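You operate a simulated robot arm through the tools that you are given. There is no shell and no other tool.

The job below is to be done with a simulated robot arm. You get a single attempt, and the scene is never put back.

Task
Pop the tablets up and rack the green one and the cream one.
Fine: pull the mould lever, lay those two in the tablet rack, leave the third in the mould and push the lever back. Where these are worked on the way, their far stop is far enough and under half their travel is too little: mould lever.

Only the result counts: the job must be done as asked and must still hold three seconds after the hand-in. Knocking over, shifting, dropping, spilling or breaking anything else fails it.

Robot
A 6-joint arm with a three-finger gripper, fixed in place. Base frame: the origin is on the floor under the middle of its stand, x ahead of it, y to its left, z up. Readings come in mm, rad, newtons and seconds.
It reaches about 1213 mm from its shoulder. Its first joint turns from -2.897 to 2.897 rad. Payload 4.89 kg.
Tool frame: the origin (TCP) lies between the finger pads and is the grasp point; the fingertips stand 30 mm ahead of it; z points along the fingers, y is the line along which they close. The gripper opens to 164 mm; its body begins 125 mm behind the TCP.
Orientation is that of the tool frame in the base frame, as a unit quaternion [w, x, y, z]. With the fingers straight down and closing along the base's y, the tool's x points along the base's -x, its y along +y and its z along -z.

Tools
- The arm moves only by the tool send_rows. Its argument "plan" is a list of rows, each a list of 7 numbers: the shift along the tool's x, y, z in units of 25 mm (1.0 is 25 mm), then the turn, a rotation vector about the tool's x, y, z in units of 6 degrees (1.0 is 6 degrees), then the closure, from 0 (fully open) to 1 (shut). In form: [[dx, dy, dz, rx, ry, rz, fingers], ...]. A call has 1 to 20 rows; each row shifts and turns the commanded pose from where the row before left it, along the tool's axes as they then stand. A call with a number of a shift or a turn outside -1 to 1 is refused whole. A row lasts 0.2 s, in which the tool goes at most 50 mm and 0.15 rad; a call with a longer step from one row to the next is refused whole, and so is a gripper value outside its range. Where a pose cannot be reached the arm comes as near as it can. A force on the tool above 90 N (or 10 N above the force at the start of the call, whichever is more), or a blocked arm, ends the call early, and 0.2 s more pass. The fingers move at their own pace (about 108 mm/s each) and stop on an object; they squeeze with about 33 N. The grip force told is the motor's: it shows also when the fingers shut on nothing. Time passes only in rows, and 0.2 s behind the last, so rows that do not move let the fingers close. It gives the time, the measured TCP pose, the force on the tool (base axes), the opening and the grip force at its end, in the units of the frame above (readings bear some noise), with the torque about the TCP (base axes, N m) and any sound that the robot's microphone picked up.
- Cameras (640 x 400 px; columns grow to the right, rows downward): "scene" is fixed at [399.9, -500, 1479.4]; the picture's right is [0.97, 0.24, 0.00], its down [0.23, -0.95, -0.21] and it looks along [-0.05, 0.20, -0.98] (base axes); focal length 214 px, centre (320, 200). "wrist" rides on the gripper at [76, -2, -152] in the tool frame; the picture's right is [0.02, 1.00, 0.00], its down [-0.88, 0.02, -0.47] and it looks along [-0.47, 0.01, 0.88] (tool axes); focal length 247 px, centre (320, 200). There is no depth. A picture from a camera that has moved, and an enlarged one, comes with that camera's place and axes in the base frame and with its lens.
- grab_frame(camera): a new picture of that camera. No time passes.
- move_column(by): moves the trunk up (or, below 0, down) by that many mm; the arm rides with it, the base frame stays. It gives what a move gives, with no picture.
- zoom(camera, box): a new picture of the part [left, top, right, bottom] of that camera's present view, enlarged. No time passes.
- job_done(): hands the job in; it is judged then, once.

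Places have to be worked out from the pictures, the camera data and where the tool is seen. Open the gripper and draw the arm clear of the work before you hand the job in, unless the task says otherwise.

The tools are called after "Request:" as name(argument=value, ...) on one line, values as JSON. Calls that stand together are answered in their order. send_rows: Moves the arm, as the interface text tells. Its arguments: {"type":"object","properties":{"plan":{"type":"array","items":{"type":"array","items":{"type":"number"}}}},"required":["plan"]} The other tools are called the same way: move_column (by) moves the trunk up or down; grab_frame (camera) takes a picture; zoom (camera, box) takes an enlarged picture of a part of a camera's view; job_done () hands the job in.

At the start:

```text
time_s: 0.0
tool_pos: [279.0, -466.2, 1206.3]
orientation: [0.0, 0.0, 1.0, 0.0]
contact_force: [-0.5, 0.1, 0.8]
torque: [0.02, 0.02, -0.01]
width: 164.2
grip_force: 0.0
trunk travel left (down, up): [-175.0, 215.0]
```

scene: 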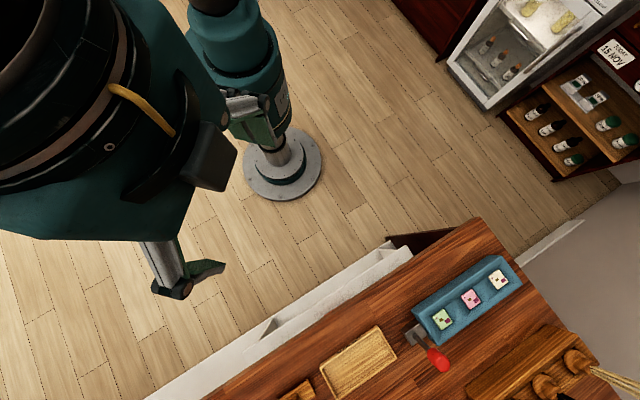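
wrist: 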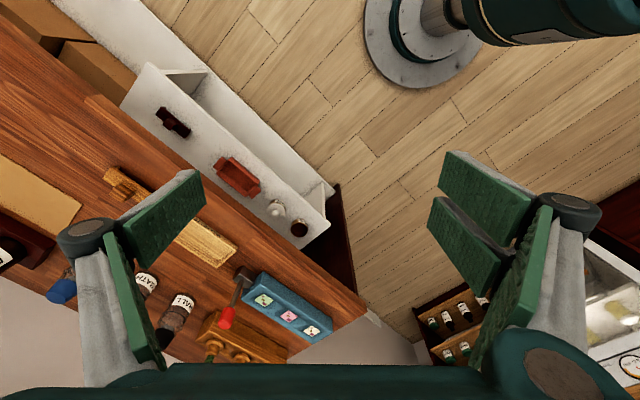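

The pictures show a blue mould with three tablets (green, pink, cream), a red-knobbed lever beside it and a tray-like wooden thing that may be the rack. I zoom in on both views first.

Request:
zoom(camera="scene", box=[380, 230, 560, 390])

Request:
zoom(camera="scene", box=[260, 300, 480, 400])

Request:
zoom(camera="wrist", box=[180, 240, 360, 370])

Request:
zoom(camera="wrist", box=[80, 150, 260, 290])

```text
2.50 times, centred on (470, 310) of scene
camera zoom: at [399.9, -500.0, 1479.4], right [0.97, 0.24, 0.0], down [0.23, -0.95, -0.21], along [-0.05, 0.2, -0.98], focal length 536 px, centre (-55, -75)
```

zoom: 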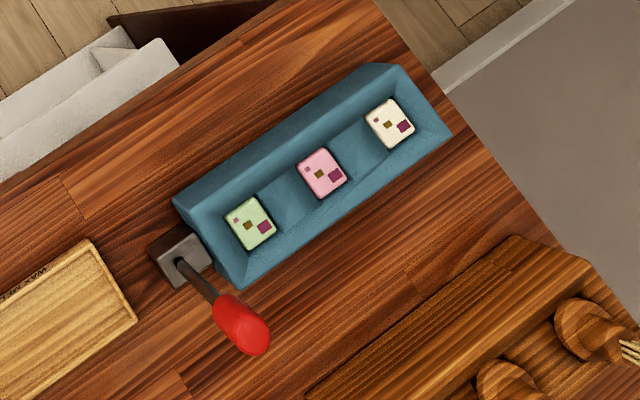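

```text
2.91 times, centred on (370, 350) of scene
camera zoom: at [399.9, -500.0, 1479.4], right [0.97, 0.24, 0.0], down [0.23, -0.95, -0.21], along [-0.05, 0.2, -0.98], focal length 624 px, centre (174, -236)
```

zoom: 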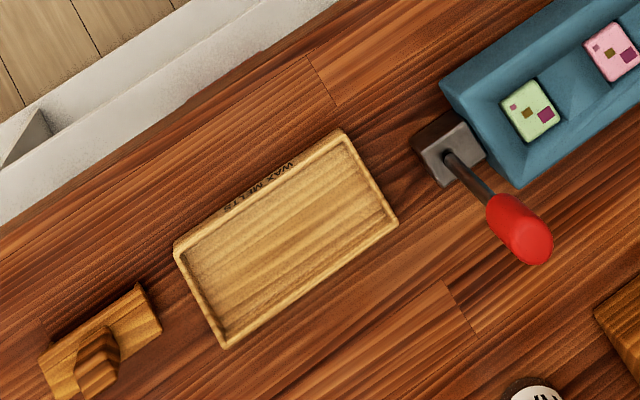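

```text
3.08 times, centred on (270, 305) of wrist
camera zoom: at [201.9, -468.9, 1357.7], right [-0.02, 1.0, 0.0], down [0.88, 0.02, 0.47], along [0.47, 0.01, -0.88], focal length 760 px, centre (474, -123)
```

zoom: 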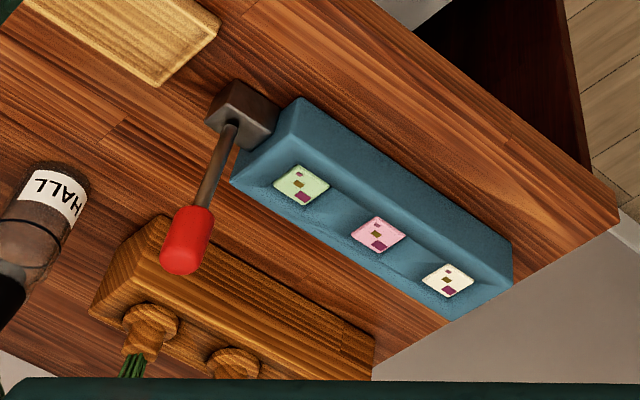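

```text
2.86 times, centred on (170, 220) of wrist
camera zoom: at [201.9, -468.9, 1357.7], right [-0.02, 1.0, 0.0], down [0.88, 0.02, 0.47], along [0.47, 0.01, -0.88], focal length 706 px, centre (749, 143)
```

zoom: 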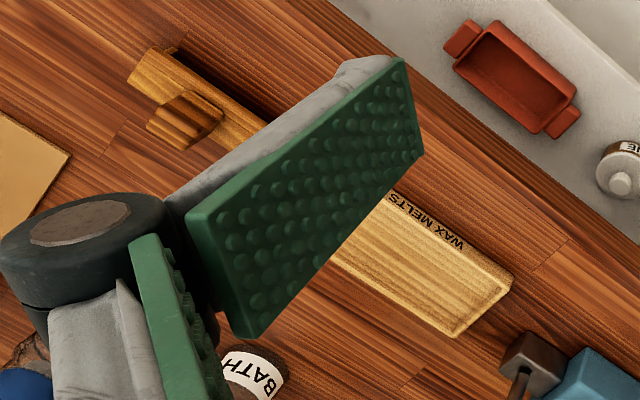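

Triangulating both views puts the tablets near z≈933 with green about (714,-596), pink (775,-537) and cream (833,-475). The lever knob is near (669,-654,1017) and the "WAX MELTS" tray, with its rim near z≈896, is centred about (551,-743). I move forward at a safe height for a close look.

Request:
send_rows(plan=[[-1, 0, 0.1, 0, 0, 0, 0], [-1, 0, 0.1, 0, 0, 0, 0], [-1, 0, 0.1, 0, 0, 0, 0], [-1, 0, 0.1, 0, 0, 0, 0], [-1, 0, 0.1, 0, 0, 0, 0], [-1, 0, 0.1, 0, 0, 0, 0], [-1, 0, 0.1, 0, 0, 0, 0], [-1, 0, 0.1, 0, 0, 0, 0], [-1, 0, 0.1, 0, 0, 0, 0], [-1, 0, 0.1, 0, 0, 0, 0], [-1, 0, 0.1, 0, 0, 0, 0], [-1, 0, 0.1, 0, 0, 0, 0], [-1, 0, 0.1, 0, 0, 0, 0], [-1, 0, 0.1, 0, 0, 0, 0], [-1, 0, 0.1, 0, 0, 0, 0]])

```text
time_s: 3.2
tool_pos: [650.9, -466.7, 1168.6]
orientation: [0.0, -0.001, 1.0, 0.0]
contact_force: [-1.2, 0.1, 0.0]
torque: [0.02, -0.15, -0.03]
width: 163.9
grip_force: 0.1
trunk travel left (down, up): [-175.0, 215.0]
```

The arm moved freely to (651,-467,1169). Now I turn the tool 45° about its z so that the fingers' closing line runs along the mould axis and the camera looks from the front of the counter.

Request:
send_rows(plan=[[0, 0, 0, 0, 0, 1, 0], [0, 0, 0, 0, 0, 1, 0], [0, 0, 0, 0, 0, 1, 0], [0, 0, 0, 0, 0, 1, 0], [0, 0, 0, 0, 0, 1, 0], [0, 0, 0, 0, 0, 1, 0], [0, 0, 0, 0, 0, 1, 0], [0, 0, 0, 0, 0, 0.5, 0], [0, 0, 0, 0, 0, 0, 0]])

Request:
grab_frame(camera="wrist")

Request:
grab_frame(camera="scene")

```text
time_s: 5.2
tool_pos: [652.7, -466.7, 1168.1]
orientation: [0.0, 0.383, 0.924, 0.001]
contact_force: [0.5, 0.2, 0.4]
torque: [-0.01, 0.02, 0.01]
width: 163.9
grip_force: 0.1
trunk travel left (down, up): [-175.0, 215.0]
```

```text
taken
camera wrist: at [598.2, -414.0, 1319.8], right [0.69, 0.72, 0.0], down [0.64, -0.61, 0.47], along [0.34, -0.33, -0.88], focal length 247 px, centre (320, 200)
```

wrist: 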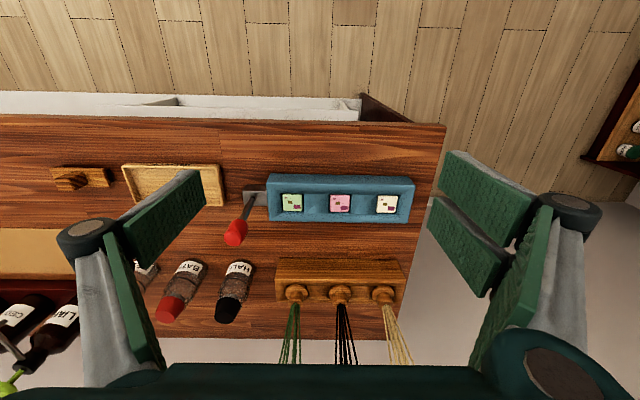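

```text
taken
```

scene: 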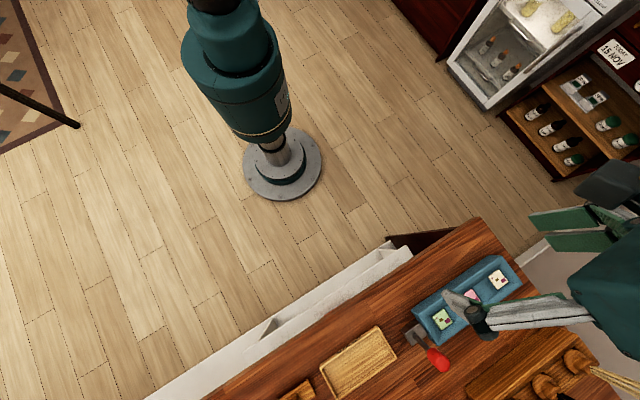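

The mould lines up with the image now. I zoom in on the mould, lever and tray from here.

Request:
zoom(camera="wrist", box=[210, 150, 430, 290])

Request:
zoom(camera="wrist", box=[40, 140, 280, 290])

```text
2.86 times, centred on (320, 220) of wrist
camera zoom: at [598.2, -414.0, 1319.8], right [0.69, 0.72, 0.0], down [0.64, -0.61, 0.47], along [0.34, -0.33, -0.88], focal length 706 px, centre (320, 143)
```

zoom: 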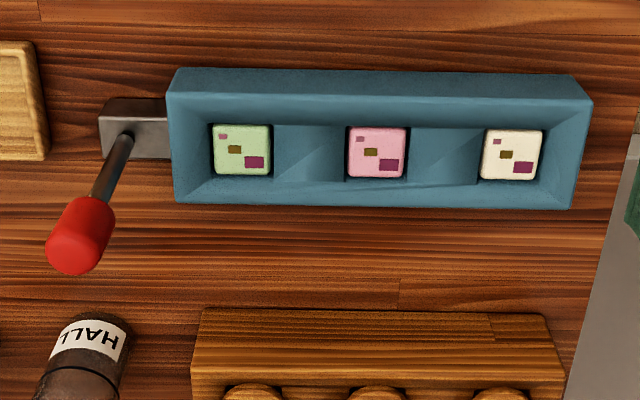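

```text
2.67 times, centred on (160, 215) of wrist
camera zoom: at [598.2, -414.0, 1319.8], right [0.69, 0.72, 0.0], down [0.64, -0.61, 0.47], along [0.34, -0.33, -0.88], focal length 659 px, centre (747, 160)
```

zoom: 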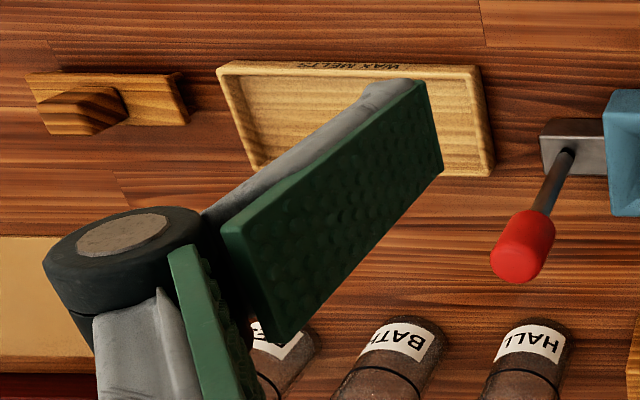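

Refined triangulation gives a rod running from about (662,-646,925) to a knob centre near (668,-652,1018), leaning slightly to the back of the counter. I turn the tool to view the lever from its side, along the mould axis.

Request:
send_rows(plan=[[0, 0, 0, 0, 0, -1, 0], [0, 0, 0, 0, 0, -1, 0], [0, 0, 0, 0, 0, -1, 0], [0, 0, 0, 0, 0, -1, 0], [0, 0, 0, 0, 0, -1, 0], [0, 0, 0, 0, 0, -1, 0], [0, 0, 0, 0, 0, -1, 0], [0, 0, 0, 0, 0, -1, 0], [0, 0, 0, 0, 0, -1, 0], [0, 0, 0, 0, 0, -1, 0], [0, 0, 0, 0, 0, -1, 0], [0, 0, 0, 0, 0, -1, 0], [0, 0, 0, 0, 0, -1, 0], [0, 0, 0, 0, 0, -1, 0], [0, 0, 0, 0, 0, -1, 0]])

Request:
send_rows(plan=[[0.915, -0.615, 0.347, 0, 0, 0, 0], [0.915, -0.615, 0.347, 0, 0, 0, 0], [0.915, -0.615, 0.347, 0, 0, 0, 0], [0.915, -0.615, 0.347, 0, 0, 0, 0], [0.915, -0.615, 0.347, 0, 0, 0, 0], [0.915, -0.615, 0.347, 0, 0, 0, 0], [0.915, -0.615, 0.347, 0, 0, 0, 0], [0.915, -0.615, 0.347, 0, 0, 0, 0], [0.915, -0.615, 0.347, 0, 0, 0, 0], [0, 0, 0, 0, 0, 0, 0]])

Request:
grab_frame(camera="wrist")

Request:
grab_frame(camera="scene")

```text
time_s: 8.4
tool_pos: [652.5, -465.8, 1168.6]
orientation: [0.0, -0.383, 0.924, 0.0]
contact_force: [0.2, 0.0, 0.6]
torque: [0.01, -0.02, 0.01]
width: 164.2
grip_force: 0.1
trunk travel left (down, up): [-175.0, 215.0]
```

```text
time_s: 10.6
tool_pos: [605.8, -709.9, 1089.4]
orientation: [-0.001, -0.382, 0.924, 0.0]
contact_force: [0.5, -0.7, -0.2]
torque: [0.07, 0.03, -0.01]
width: 164.1
grip_force: 0.1
trunk travel left (down, up): [-175.0, 215.0]
```

```text
taken
camera wrist: at [554.2, -766.1, 1241.6], right [-0.72, 0.69, 0.0], down [0.61, 0.64, 0.47], along [0.33, 0.34, -0.88], focal length 247 px, centre (320, 200)
```

wrist: 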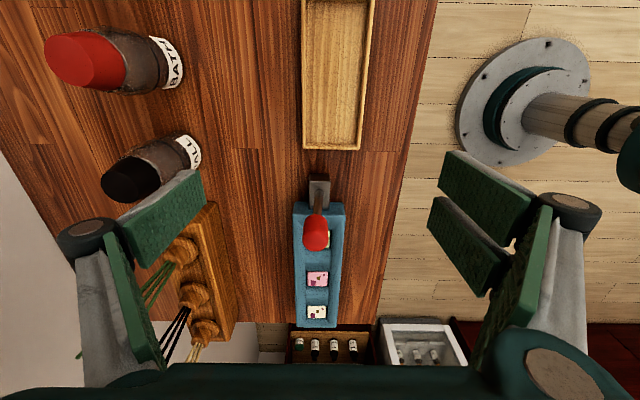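

```text
taken
```

scene: 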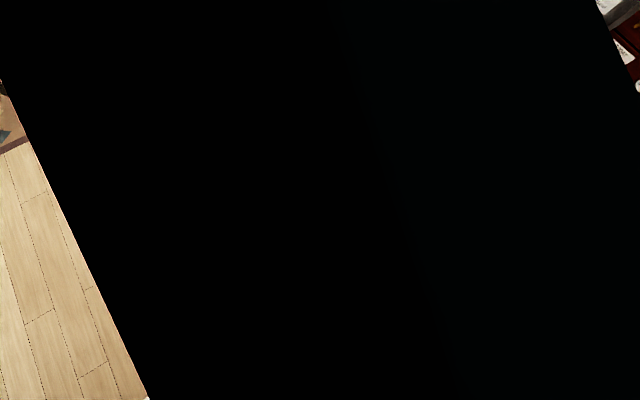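

The side view has the lever in line with the mould. I zoom in on the lever, mould and tray.

Request:
zoom(camera="wrist", box=[250, 160, 390, 340])

Request:
zoom(camera="wrist", box=[250, 0, 430, 160])

```text
2.22 times, centred on (320, 250) of wrist
camera zoom: at [554.2, -766.1, 1241.6], right [-0.72, 0.69, 0.0], down [0.61, 0.64, 0.47], along [0.33, 0.34, -0.88], focal length 549 px, centre (320, 89)
```

zoom: 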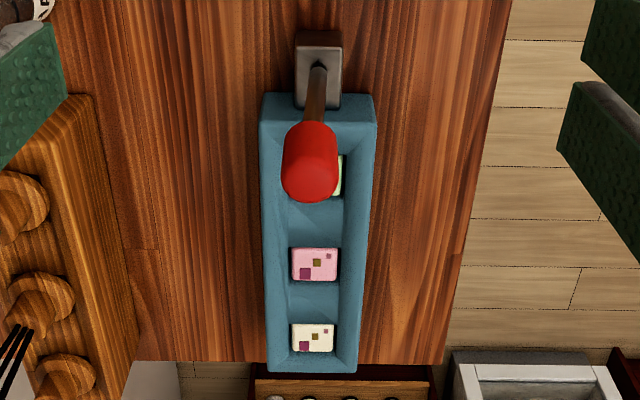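

```text
2.50 times, centred on (340, 80) of wrist
camera zoom: at [554.2, -766.1, 1241.6], right [-0.72, 0.69, 0.0], down [0.61, 0.64, 0.47], along [0.33, 0.34, -0.88], focal length 617 px, centre (270, 500)
```

zoom: 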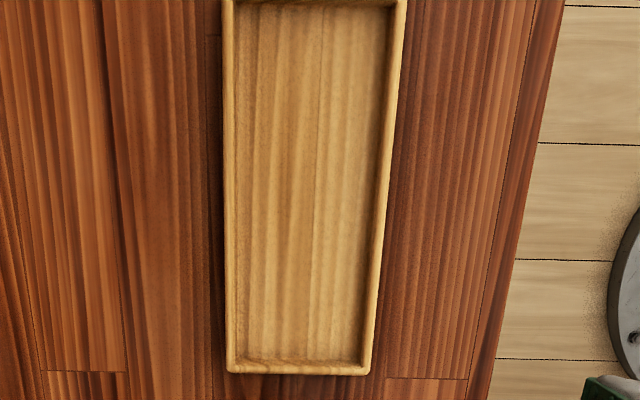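

I zoom in tighter on the lever to measure its lean and see how it is mounted.

Request:
zoom(camera="wrist", box=[285, 165, 355, 255])

Request:
zoom(camera="wrist", box=[285, 255, 365, 335])

```text
4.44 times, centred on (320, 210) of wrist
camera zoom: at [554.2, -766.1, 1241.6], right [-0.72, 0.69, 0.0], down [0.61, 0.64, 0.47], along [0.33, 0.34, -0.88], focal length 1098 px, centre (320, 156)
```

zoom: 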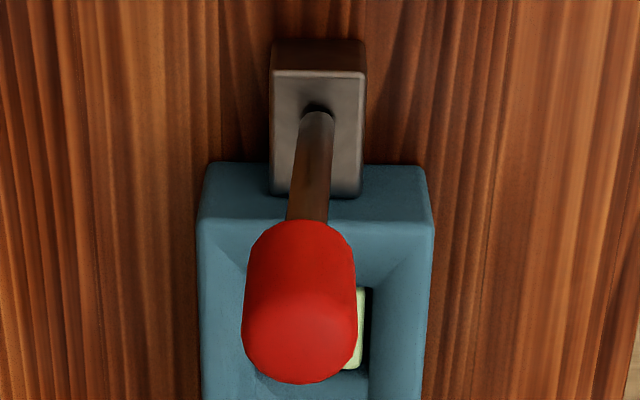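

```text
5.00 times, centred on (325, 295) of wrist
camera zoom: at [554.2, -766.1, 1241.6], right [-0.72, 0.69, 0.0], down [0.61, 0.64, 0.47], along [0.33, 0.34, -0.88], focal length 1235 px, centre (295, -275)
```

zoom: 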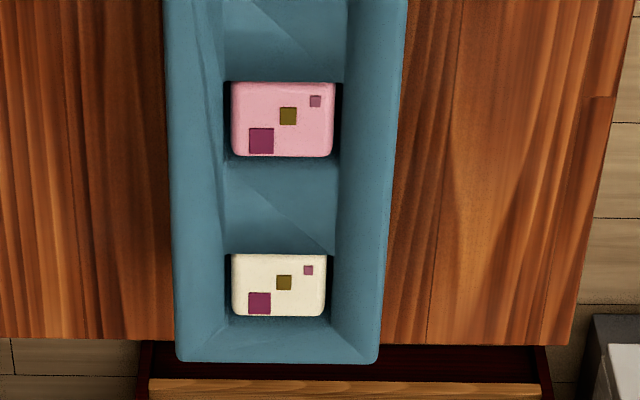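

The rod stands nearly upright with a lean of only a few degrees to the back, so pulling toward the counter front is the likely direction. I close the fingers and move to behind the knob, still above it, then look.

Request:
send_rows(plan=[[0, -0.8, 0, 0, 0, 0, 1], [0, -0.8, 0, 0, 0, 0, 1], [0, -0.8, 0, 0, 0, 0, 1], [-0.85, -0.8, 0, 0, 0, 0, 1], [-0.85, 0, 0, 0, 0, 0, 1], [-0.85, 0, 0, 0, 0, 0, 1], [-0.85, 0, 0, 0, 0, 0, 1], [0, 0, 0, 0, 0, 0, 1]])

Request:
grab_frame(camera="wrist")

Request:
grab_frame(camera="scene")

```text
time_s: 12.4
tool_pos: [721.9, -706.0, 1089.9]
orientation: [0.001, -0.384, 0.923, -0.001]
contact_force: [-0.6, -0.9, 1.0]
torque: [-0.03, -0.01, -0.02]
width: 0.3
grip_force: 32.5
trunk travel left (down, up): [-175.0, 215.0]
```

```text
taken
camera wrist: at [670.2, -762.1, 1242.6], right [-0.72, 0.69, 0.0], down [0.61, 0.64, 0.47], along [0.33, 0.34, -0.88], focal length 247 px, centre (320, 200)
```

wrist: 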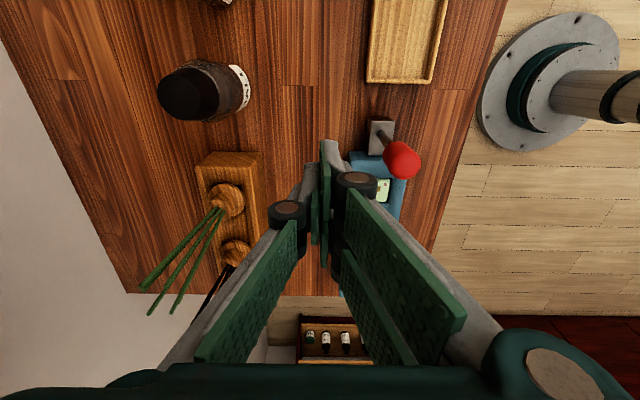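

```text
taken
```

scene: 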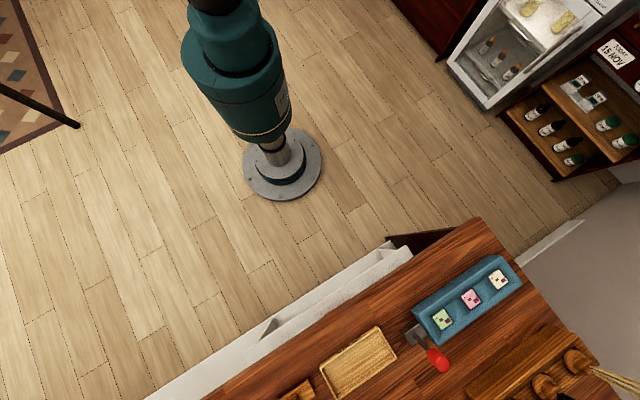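

The fingers are shut and the knob is on the front (right) side of them as planned. I zoom in on the fingertips to learn their width and shape.

Request:
zoom(camera="wrist", box=[250, 110, 430, 270])

```text
2.50 times, centred on (340, 190) of wrist
camera zoom: at [670.2, -762.1, 1242.6], right [-0.72, 0.69, 0.0], down [0.61, 0.64, 0.47], along [0.33, 0.34, -0.88], focal length 617 px, centre (270, 225)
```

zoom: 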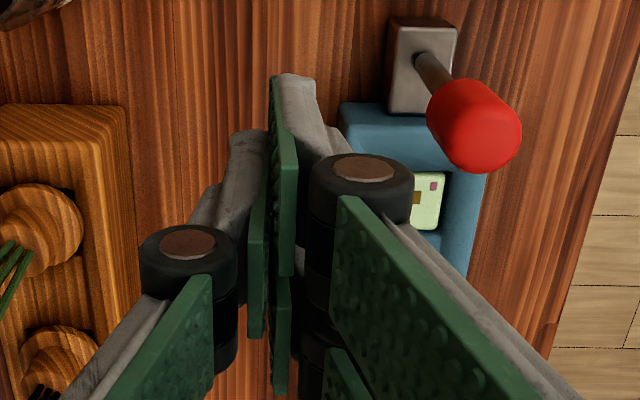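

The tips are two fingers on the front side and one on the back. I open to about 80 mm, centre over the knob so it sits between the pads, and check before going down.

Request:
send_rows(plan=[[0, 0, 0, 0, 0, 0, 0.5], [0, 0, 0, 0, 0, 0, 0.5], [0, 0.75, 0, 0, 0, 0, 0.5], [0, 0.75, 0, 0, 0, 0, 0.5], [0, 0.75, 0, 0, 0, 0, 0.5], [0, 0.75, 0, 0, 0, 0, 0.5], [0, 0, 0, 0, 0, 0, 0.5]])

Request:
grab_frame(camera="wrist")

Request:
zoom(camera="wrist", box=[240, 110, 420, 270])

```text
time_s: 14.0
tool_pos: [669.7, -652.6, 1091.3]
orientation: [-0.001, -0.383, 0.924, 0.0]
contact_force: [-0.8, 0.6, 0.0]
torque: [-0.05, -0.02, 0.02]
width: 82.1
grip_force: 0.1
trunk travel left (down, up): [-175.0, 215.0]
```

```text
taken
camera wrist: at [616.7, -709.5, 1243.1], right [-0.72, 0.69, 0.0], down [0.61, 0.64, 0.47], along [0.33, 0.34, -0.88], focal length 247 px, centre (320, 200)
```

wrist: 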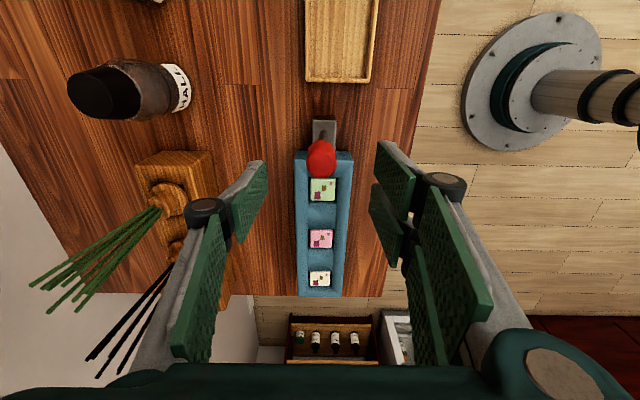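

```text
2.50 times, centred on (330, 190) of wrist
camera zoom: at [616.7, -709.5, 1243.1], right [-0.72, 0.69, 0.0], down [0.61, 0.64, 0.47], along [0.33, 0.34, -0.88], focal length 617 px, centre (295, 225)
```

zoom: 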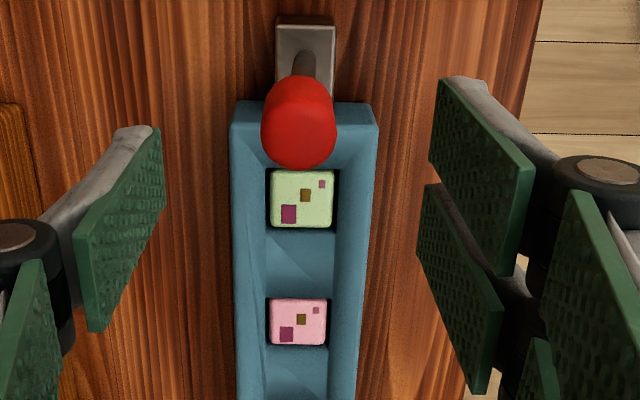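

The knob sits centred between the pads. I lower 75 mm so the pads straddle it, then begin moving gently toward the front so the single back finger meets the knob.

Request:
send_rows(plan=[[0, 0, 1, 0, 0, 0, 0.5], [0, 0, 1, 0, 0, 0, 0.5], [0, 0, 1, 0, 0, 0, 0.5], [0, 0, 0, 0, 0, 0, 0.5]])

Request:
send_rows(plan=[[0, 0.4, 0, 0, 0, 0, 0.5], [0, 0.4, 0, 0, 0, 0, 0.5], [0, 0.4, 0, 0, 0, 0, 0.5], [0, 0.4, 0, 0, 0, 0, 0.5], [0, 0.2, 0, 0, 0, 0, 0.5], [0, 0, 0, 0, 0, 0, 0.5]])

Request:
grab_frame(camera="wrist")

```text
time_s: 15.0
tool_pos: [668.5, -652.3, 1014.9]
orientation: [0.0, -0.384, 0.923, 0.0]
contact_force: [0.4, 0.4, 0.1]
torque: [0.0, 0.0, -0.02]
width: 82.1
grip_force: 0.0
trunk travel left (down, up): [-175.0, 215.0]
```

```text
time_s: 16.4
tool_pos: [636.4, -621.8, 1013.6]
orientation: [0.0, -0.383, 0.924, 0.001]
contact_force: [0.4, -0.7, 0.6]
torque: [-0.01, -0.04, 0.0]
width: 82.0
grip_force: 0.1
trunk travel left (down, up): [-175.0, 215.0]
```

```text
taken
camera wrist: at [583.9, -677.4, 1166.5], right [-0.72, 0.69, 0.0], down [0.61, 0.64, 0.47], along [0.33, 0.34, -0.88], focal length 247 px, centre (320, 200)
```

wrist: 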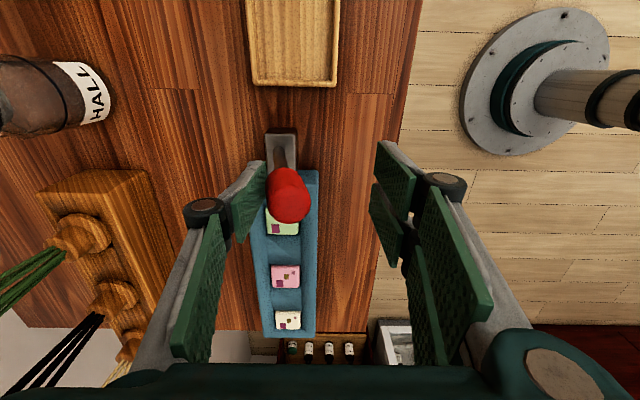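

The knob is now against the back finger and moving with little force. I keep pulling toward the front, dropping slightly to follow the arc.

Request:
send_rows(plan=[[0, 0.4, 0, 0, 0, 0, 0.5], [0, 0.4, 0.05, 0, 0, 0, 0.5], [0, 0.4, 0.1, 0, 0, 0, 0.5], [0, 0, 0, 0, 0, 0, 0.5]])

Request:
zoom(camera="wrist", box=[200, 100, 420, 340])

```text
time_s: 17.4
tool_pos: [615.1, -600.6, 1012.3]
orientation: [0.0, -0.383, 0.924, 0.0]
contact_force: [0.1, -0.3, 0.1]
torque: [0.04, 0.02, -0.01]
width: 82.6
grip_force: 0.5
trunk travel left (down, up): [-175.0, 215.0]
```

```text
1.67 times, centred on (310, 220) of wrist
camera zoom: at [562.6, -656.4, 1163.5], right [-0.72, 0.69, 0.0], down [0.61, 0.64, 0.47], along [0.33, 0.34, -0.88], focal length 412 px, centre (337, 167)
```

zoom: 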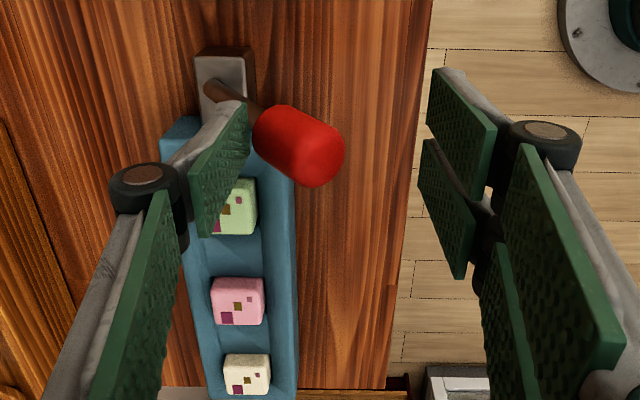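

The lever is swinging forward and the tablets are visibly rising. I continue to its far stop in small steps.

Request:
send_rows(plan=[[0, 0.4, 0.2, 0, 0, 0, 0.5], [0, 0.4, 0.2, 0, 0, 0, 0.5], [0, 0, 0, 0, 0, 0, 0.5]])

Request:
zoom(camera="wrist", box=[200, 100, 420, 340])

```text
time_s: 18.2
tool_pos: [600.1, -586.6, 1002.9]
orientation: [0.0, -0.382, 0.924, 0.0]
contact_force: [7.6, -7.0, 2.4]
torque: [-0.26, -0.24, 0.0]
width: 87.0
grip_force: 5.9
trunk travel left (down, up): [-175.0, 215.0]
```

```text
1.67 times, centred on (310, 220) of wrist
camera zoom: at [549.2, -643.0, 1153.2], right [-0.72, 0.69, 0.0], down [0.61, 0.64, 0.47], along [0.33, 0.34, -0.88], focal length 412 px, centre (337, 167)
```

zoom: 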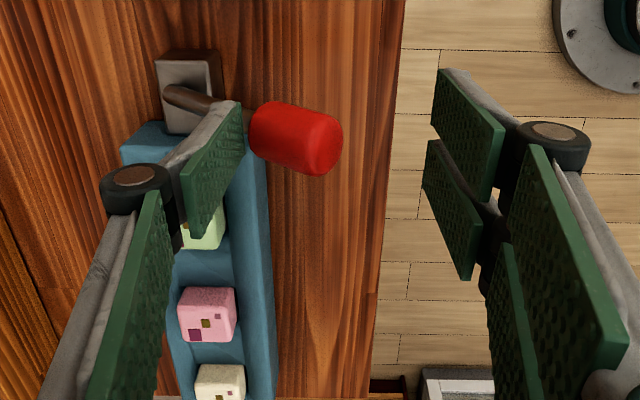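

The force has risen to about 10 N and the finger is yielding a little, which suggests the stop is near. I push a few millimetres more to make sure.

Request:
send_rows(plan=[[0, 0.2, 0.1, 0, 0, 0, 0.5], [0, 0.2, 0.1, 0, 0, 0, 0.5], [0, 0, 0, 0, 0, 0, 0.5]])

Request:
zoom(camera="wrist", box=[200, 100, 420, 340])

Request:
grab_frame(camera="scene")

```text
time_s: 19.0
tool_pos: [595.6, -579.7, 996.6]
orientation: [0.0, -0.383, 0.924, 0.0]
contact_force: [29.0, -35.0, 19.6]
torque: [-1.26, -1.11, -0.33]
width: 102.5
grip_force: 25.6
trunk travel left (down, up): [-175.0, 215.0]
```

```text
1.67 times, centred on (310, 220) of wrist
camera zoom: at [543.1, -636.3, 1148.3], right [-0.72, 0.69, 0.0], down [0.61, 0.64, 0.47], along [0.33, 0.34, -0.88], focal length 412 px, centre (337, 167)
```

zoom: 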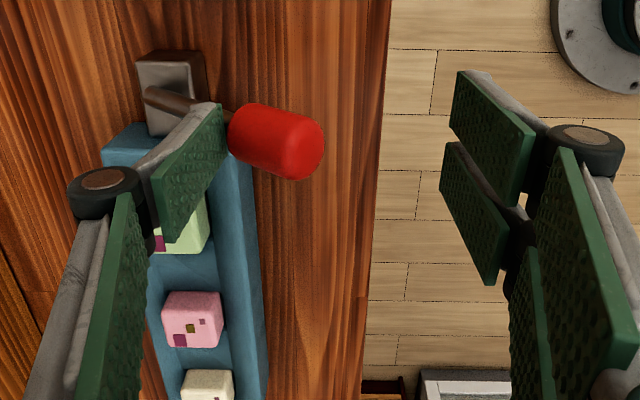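

```text
taken
```

scene: 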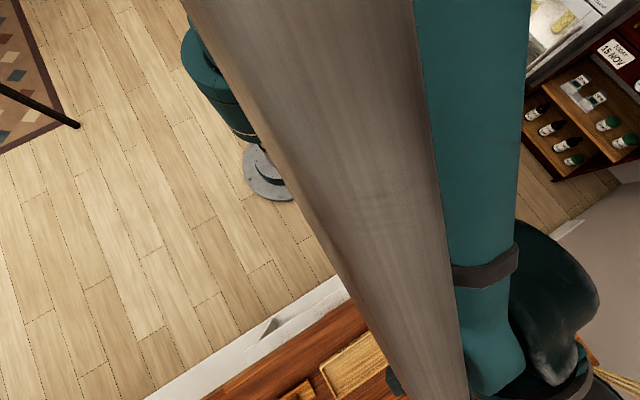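

At 45 N with the finger being pushed back, the lever is at its far stop. I back off 20 mm so the finger lets go of the knob, then raise the tool straight up.

Request:
send_rows(plan=[[0, -0.4, 0, 0, 0, 0, 0.5], [0, -0.4, 0, 0, 0, 0, 0.5], [0, -0.2, 0, 0, 0, 0, 0.5], [0, 0, 0, 0, 0, 0, 0.5]])

Request:
zoom(camera="wrist", box=[200, 100, 420, 340])

```text
time_s: 20.0
tool_pos: [611.5, -595.6, 995.9]
orientation: [0.0, -0.383, 0.924, 0.0]
contact_force: [-0.3, -0.4, -0.2]
torque: [0.0, 0.03, 0.02]
width: 81.8
grip_force: 0.1
trunk travel left (down, up): [-175.0, 215.0]
```

```text
1.67 times, centred on (310, 220) of wrist
camera zoom: at [559.6, -652.3, 1148.2], right [-0.72, 0.69, 0.0], down [0.61, 0.64, 0.47], along [0.33, 0.34, -0.88], focal length 412 px, centre (337, 167)
```

zoom: 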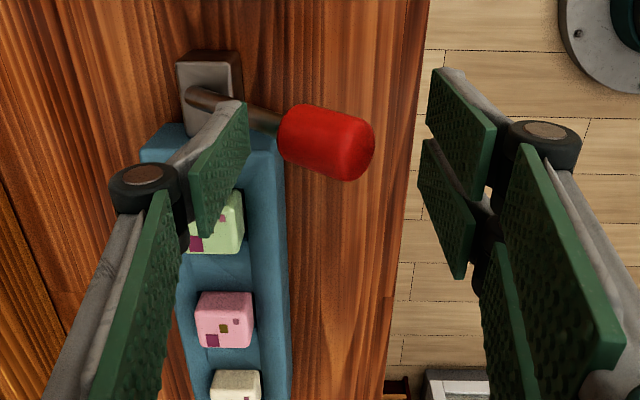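

The lever stays forward on its own. I raise the tool 120 mm and look at the popped tablets.

Request:
send_rows(plan=[[0, 0, -1, 0, 0, 0, 0.5], [0, 0, -1, 0, 0, 0, 0.5], [0, 0, -1, 0, 0, 0, 0.5], [0, 0, -1, 0, 0, 0, 0.5], [0, 0, -1, 0, 0, 0, 0.5], [0, 0, 0, 0, 0, 0, 0.5]])

Request:
grab_frame(camera="wrist")

Request:
zoom(camera="wrist", box=[220, 120, 400, 320])

```text
time_s: 21.4
tool_pos: [610.5, -596.6, 1122.0]
orientation: [0.0, -0.384, 0.924, 0.0]
contact_force: [-1.2, 0.5, 1.1]
torque: [0.0, -0.02, -0.04]
width: 81.9
grip_force: 0.0
trunk travel left (down, up): [-175.0, 215.0]
```

```text
taken
camera wrist: at [559.6, -651.9, 1273.8], right [-0.72, 0.69, 0.0], down [0.61, 0.64, 0.47], along [0.33, 0.34, -0.88], focal length 247 px, centre (320, 200)
```

wrist: 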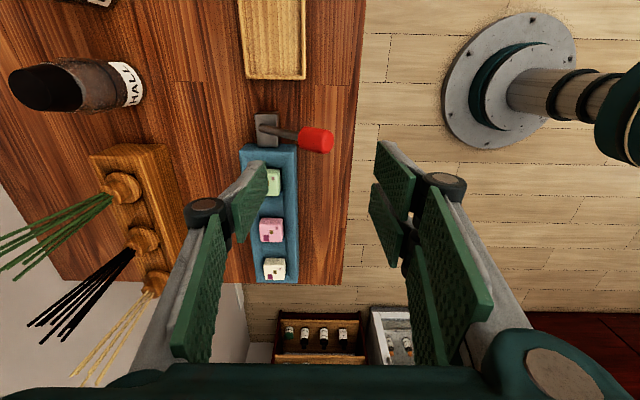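

```text
2.00 times, centred on (310, 220) of wrist
camera zoom: at [559.6, -651.9, 1273.8], right [-0.72, 0.69, 0.0], down [0.61, 0.64, 0.47], along [0.33, 0.34, -0.88], focal length 494 px, centre (340, 160)
```

zoom: 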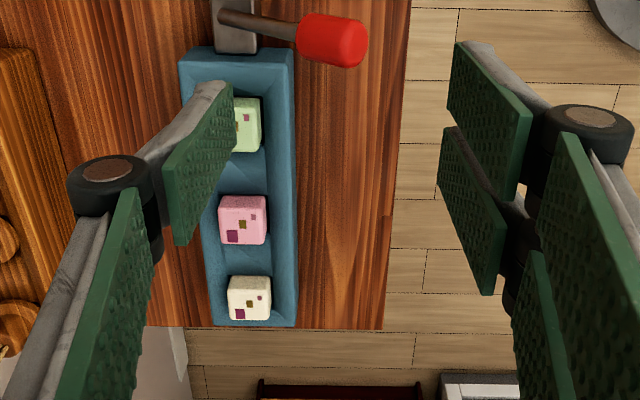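

The tablets stand up out of the mould. I move over the green one, still high, to measure it from directly above.

Request:
send_rows(plan=[[-0.75, -0.74, 0, 0, 0, 0, 0.5], [-0.75, -0.74, 0, 0, 0, 0, 0.5], [-0.75, -0.74, 0, 0, 0, 0, 0.5], [-0.74, -0.74, 0, 0, 0, 0, 0.5], [0, 0, 0, 0, 0, 0, 0.5]])

Request:
grab_frame(camera="wrist")

Request:
zoom(camera="wrist", box=[240, 50, 400, 210])

Request:
grab_frame(camera="scene")

```text
time_s: 22.6
tool_pos: [718.4, -596.8, 1119.9]
orientation: [0.0, -0.385, 0.923, -0.001]
contact_force: [0.5, 0.8, -0.1]
torque: [0.01, 0.04, 0.02]
width: 81.9
grip_force: 0.0
trunk travel left (down, up): [-175.0, 215.0]
```

```text
taken
camera wrist: at [666.7, -652.5, 1272.3], right [-0.72, 0.69, 0.0], down [0.61, 0.64, 0.47], along [0.33, 0.34, -0.88], focal length 247 px, centre (320, 200)
```

wrist: 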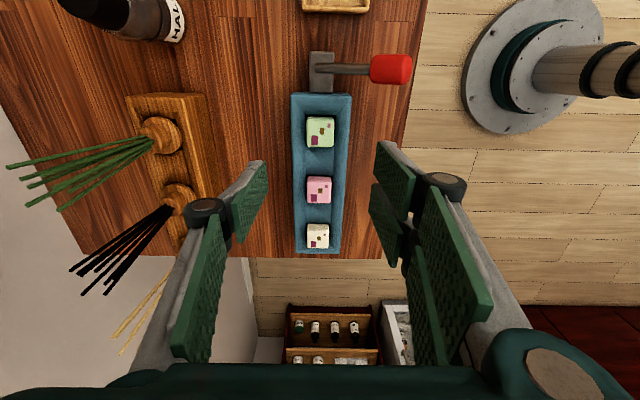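

```text
2.50 times, centred on (320, 130) of wrist
camera zoom: at [666.7, -652.5, 1272.3], right [-0.72, 0.69, 0.0], down [0.61, 0.64, 0.47], along [0.33, 0.34, -0.88], focal length 617 px, centre (320, 375)
```

zoom: 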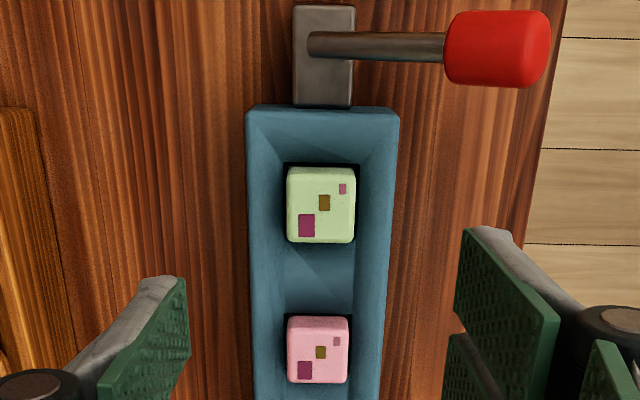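

```text
taken
```

scene: 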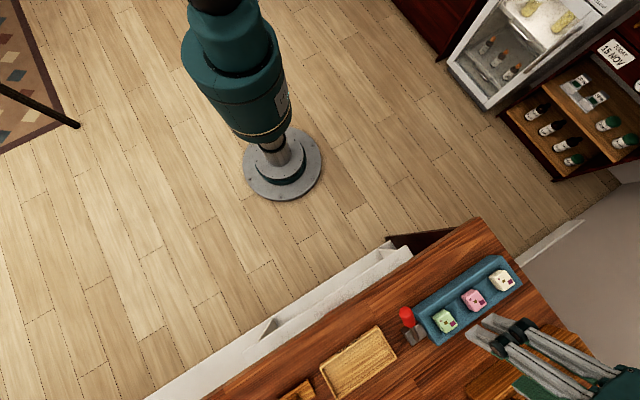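

The lever is clearly forward and the tablets up. I zoom the scene view to triangulate the raised tablets' height.

Request:
zoom(camera="scene", box=[390, 245, 530, 355])

Request:
zoom(camera="wrist", box=[270, 90, 370, 260])

```text
3.64 times, centred on (460, 300) of scene
camera zoom: at [399.9, -500.0, 1479.4], right [0.97, 0.24, 0.0], down [0.23, -0.95, -0.21], along [-0.05, 0.2, -0.98], focal length 780 px, centre (-189, -164)
```

zoom: 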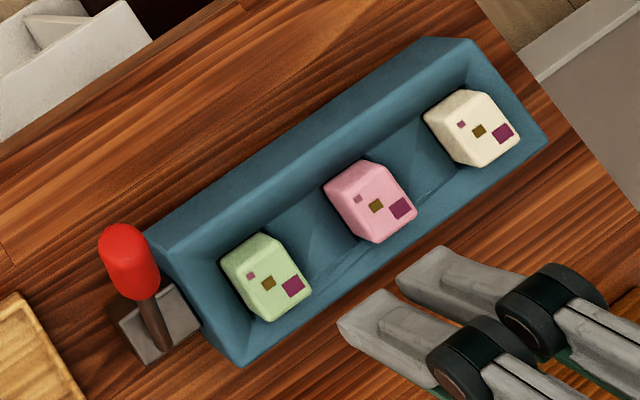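

```text
2.35 times, centred on (320, 175) of wrist
camera zoom: at [666.7, -652.5, 1272.3], right [-0.72, 0.69, 0.0], down [0.61, 0.64, 0.47], along [0.33, 0.34, -0.88], focal length 581 px, centre (320, 259)
```

zoom: 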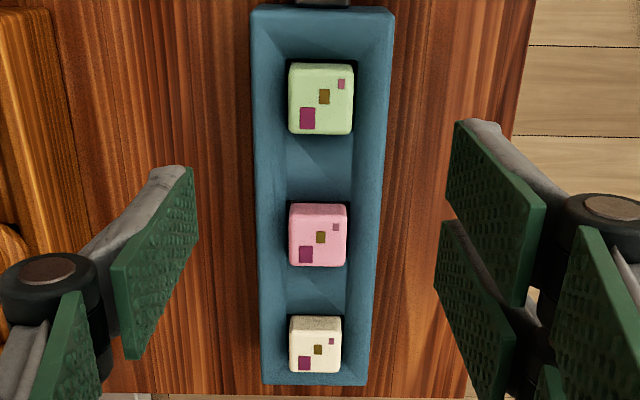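

Green's top centre triangulates to about (715.5,-599,945). I zoom tighter on the mould rim in both views to get the rim height relative to the tablets.

Request:
zoom(camera="scene", box=[412, 290, 482, 350])

Request:
zoom(camera="wrist", box=[285, 80, 360, 160])

Request:
zoom(camera="scene", box=[460, 245, 530, 305])

Request:
zoom(camera="wrist", box=[285, 180, 360, 260])

```text
6.67 times, centred on (447, 320) of scene
camera zoom: at [399.9, -500.0, 1479.4], right [0.97, 0.24, 0.0], down [0.23, -0.95, -0.21], along [-0.05, 0.2, -0.98], focal length 1430 px, centre (-527, -600)
```

zoom: 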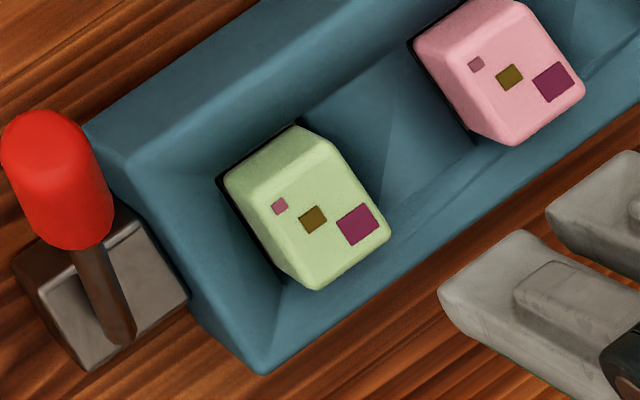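

```text
5.00 times, centred on (322, 120) of wrist
camera zoom: at [666.7, -652.5, 1272.3], right [-0.72, 0.69, 0.0], down [0.61, 0.64, 0.47], along [0.33, 0.34, -0.88], focal length 1235 px, centre (308, 600)
```

zoom: 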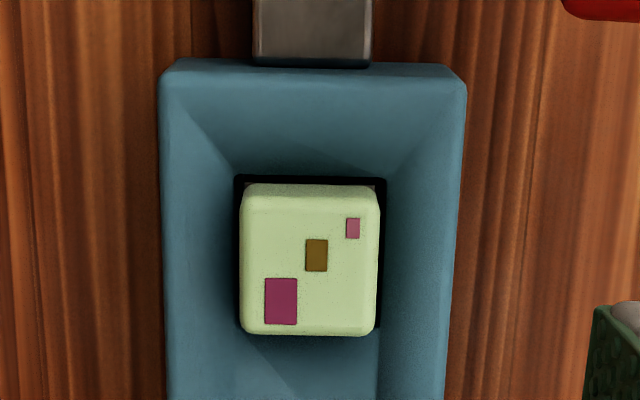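

```text
6.67 times, centred on (495, 275) of scene
camera zoom: at [399.9, -500.0, 1479.4], right [0.97, 0.24, 0.0], down [0.23, -0.95, -0.21], along [-0.05, 0.2, -0.98], focal length 1430 px, centre (-847, -300)
```

zoom: 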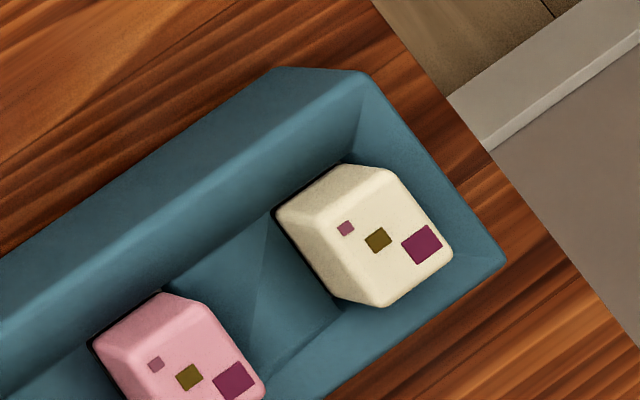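

```text
5.00 times, centred on (322, 220) of wrist
camera zoom: at [666.7, -652.5, 1272.3], right [-0.72, 0.69, 0.0], down [0.61, 0.64, 0.47], along [0.33, 0.34, -0.88], focal length 1235 px, centre (308, 100)
```

zoom: 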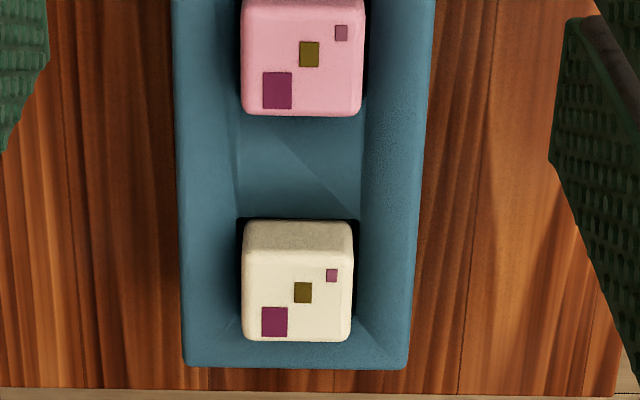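

The rim top works out at z≈925, the counter at ≈886 and the raised tablet tops at ≈945. The tool is already centred over green (brown-square offset considered), so I lower to TCP z≈960 with the tips just above the rim.

Request:
send_rows(plan=[[0, 0, 1, 0, 0, 0, 0.5], [0, 0, 1, 0, 0, 0, 0.5], [0, 0, 1, 0, 0, 0, 0.5], [0, 0, 1, 0, 0, 0, 0.5], [0, 0, 0.8, 0, 0, 0, 0.5], [0, 0, 0.4, 0, 0, 0, 0.5], [0, 0, 0, 0, 0, 0, 0.5]])

Request:
grab_frame(camera="wrist")

Request:
grab_frame(camera="scene")

```text
time_s: 24.2
tool_pos: [717.4, -594.2, 990.8]
orientation: [0.0, -0.382, 0.924, 0.0]
contact_force: [0.4, 0.6, -0.3]
torque: [0.04, 0.01, 0.03]
width: 81.9
grip_force: 0.0
trunk travel left (down, up): [-175.0, 215.0]
```

```text
taken
camera wrist: at [665.2, -651.3, 1142.6], right [-0.72, 0.69, 0.0], down [0.61, 0.64, 0.47], along [0.33, 0.34, -0.88], focal length 247 px, centre (320, 200)
```

wrist: 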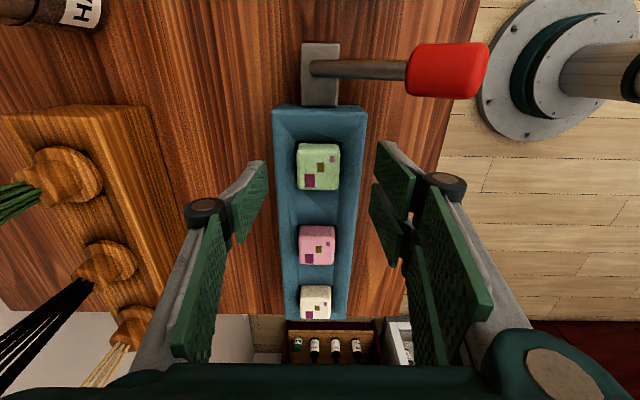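

```text
taken
```

scene: 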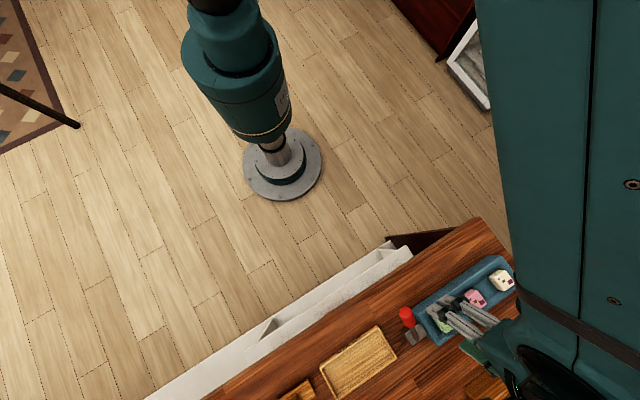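

Tool is at z≈991, tips about 15 mm above green's top. I zoom to check centring before the last descent.

Request:
zoom(camera="wrist", box=[220, 110, 420, 270])

```text
2.50 times, centred on (320, 190) of wrist
camera zoom: at [665.2, -651.3, 1142.6], right [-0.72, 0.69, 0.0], down [0.61, 0.64, 0.47], along [0.33, 0.34, -0.88], focal length 617 px, centre (320, 225)
```

zoom: 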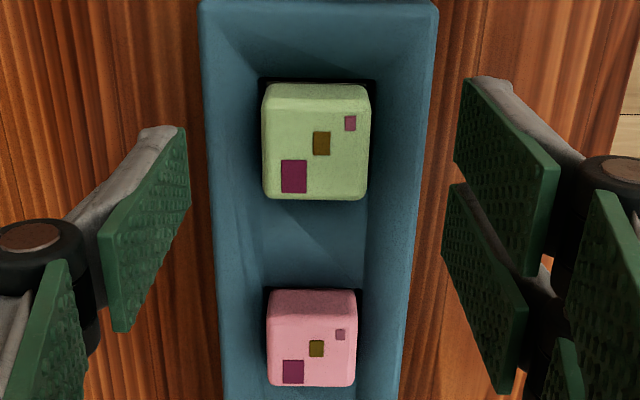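

Green is centred within about 2 mm. I nudge 1.5 mm back, lower 30 mm so the tips are just above the rim level, then close the fingers on it.

Request:
send_rows(plan=[[0, -0.06, 0.5, 0, 0, 0, 0.5], [0, 0, 0.5, 0, 0, 0, 0.5], [0, 0, 0.2, 0, 0, 0, 0.5], [0, 0, 0, 0, 0, 0, 0.5]])

Request:
zoom(camera="wrist", box=[200, 110, 440, 290])

```text
time_s: 25.2
tool_pos: [717.9, -596.7, 961.1]
orientation: [0.0, -0.382, 0.924, 0.0]
contact_force: [-0.4, -0.6, 0.4]
torque: [0.03, 0.04, 0.0]
width: 82.2
grip_force: 0.0
trunk travel left (down, up): [-175.0, 215.0]
```

```text
2.22 times, centred on (320, 200) of wrist
camera zoom: at [666.1, -653.2, 1112.6], right [-0.72, 0.69, 0.0], down [0.61, 0.64, 0.47], along [0.33, 0.34, -0.88], focal length 549 px, centre (320, 200)
```

zoom: 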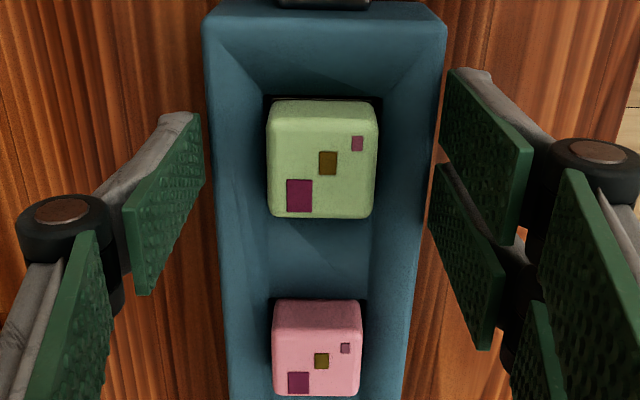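

No contact yet, and the pads flank green. I close on it and hold a moment to let the grip settle.

Request:
send_rows(plan=[[0, 0, 0, 0, 0, 0, 1], [0, 0, 0, 0, 0, 0, 1], [0, 0, 0, 0, 0, 0, 1], [0, 0, 0, 0, 0, 0, 1]])

Request:
zoom(camera="wrist", box=[200, 110, 440, 290])

```text
time_s: 26.2
tool_pos: [718.5, -598.5, 960.9]
orientation: [-0.001, -0.383, 0.924, 0.001]
contact_force: [-9.2, 8.5, -8.7]
torque: [0.24, 0.14, -0.25]
width: 79.7
grip_force: 45.2
trunk travel left (down, up): [-175.0, 215.0]
```

```text
2.22 times, centred on (320, 200) of wrist
camera zoom: at [665.9, -652.9, 1112.7], right [-0.72, 0.69, 0.0], down [0.61, 0.64, 0.47], along [0.33, 0.34, -0.88], focal length 549 px, centre (320, 200)
```

zoom: 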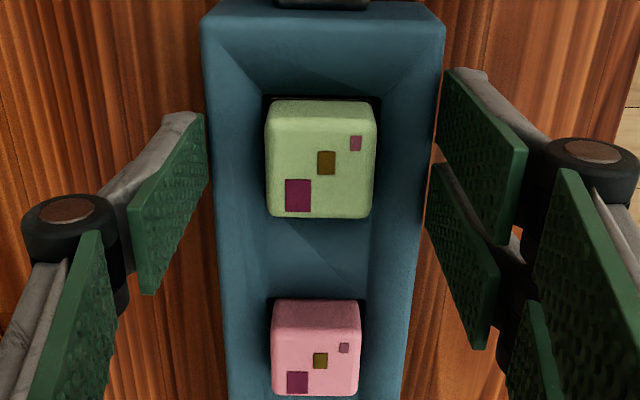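

The width stopped at 79.7, so the pads are pressing the mould's side walls: the tips are a little below the rim. I open at once and rise 9 mm, then try closing only partway.

Request:
send_rows(plan=[[0, 0, 0, 0, 0, 0, 0.48], [0, 0, 0, 0, 0, 0, 0.48], [0, 0, -0.36, 0, 0, 0, 0.48], [0, 0, 0, 0, 0, 0, 0.48]])

Request:
send_rows(plan=[[0, 0, 0, 0, 0, 0, 0.56], [0, 0, 0, 0, 0, 0, 0.6], [0, 0, 0, 0, 0, 0, 0.6]])

Request:
zoom(camera="wrist", box=[200, 110, 440, 290])

```text
time_s: 27.2
tool_pos: [718.2, -598.8, 971.1]
orientation: [0.0, -0.383, 0.924, 0.0]
contact_force: [0.2, -0.5, -0.4]
torque: [0.02, 0.04, 0.01]
width: 85.2
grip_force: 0.1
trunk travel left (down, up): [-175.0, 215.0]
```

```text
time_s: 28.0
tool_pos: [717.3, -597.6, 970.2]
orientation: [0.0, -0.383, 0.924, 0.0]
contact_force: [-0.5, 0.4, 0.9]
torque: [-0.01, 0.0, 0.01]
width: 65.8
grip_force: 0.0
trunk travel left (down, up): [-175.0, 215.0]
```

```text
2.22 times, centred on (320, 200) of wrist
camera zoom: at [665.5, -653.3, 1122.6], right [-0.72, 0.69, 0.0], down [0.61, 0.64, 0.47], along [0.33, 0.34, -0.88], focal length 549 px, centre (320, 200)
```

zoom: 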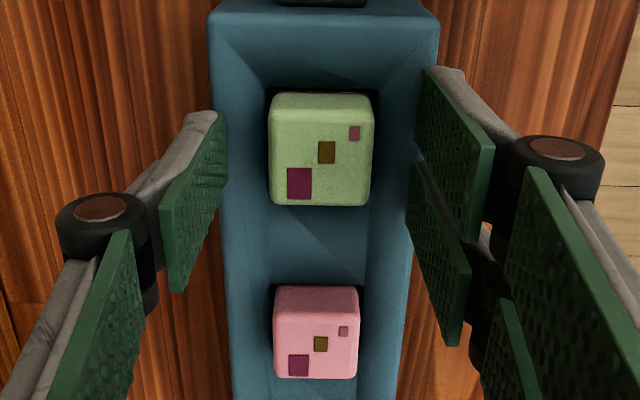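

The fingers now pass over the rim freely (width 65.8, no force). I close fully on green.

Request:
send_rows(plan=[[0, 0, 0, 0, 0, 0, 0.7], [0, 0, 0, 0, 0, 0, 0.85], [0, 0, 0, 0, 0, 0, 1], [0, 0, 0, 0, 0, 0, 1]])

Request:
zoom(camera="wrist", box=[200, 110, 440, 290])

```text
time_s: 29.0
tool_pos: [717.2, -596.5, 970.8]
orientation: [0.0, -0.383, 0.924, 0.0]
contact_force: [0.8, -0.1, 0.7]
torque: [0.0, -0.03, 0.0]
width: 34.9
grip_force: 32.8
trunk travel left (down, up): [-175.0, 215.0]
```

```text
2.22 times, centred on (320, 200) of wrist
camera zoom: at [665.5, -653.3, 1122.6], right [-0.72, 0.69, 0.0], down [0.61, 0.64, 0.47], along [0.33, 0.34, -0.88], focal length 549 px, centre (320, 200)
```

zoom: 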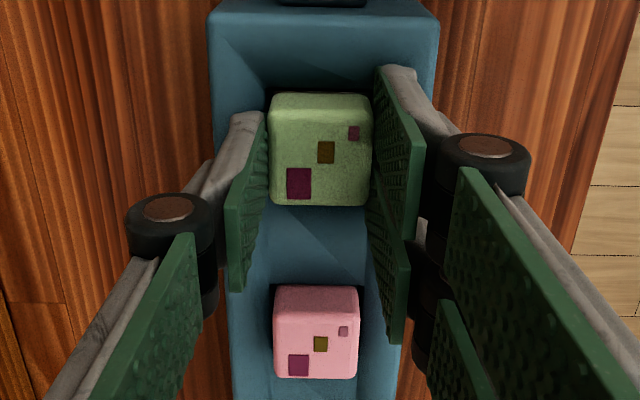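

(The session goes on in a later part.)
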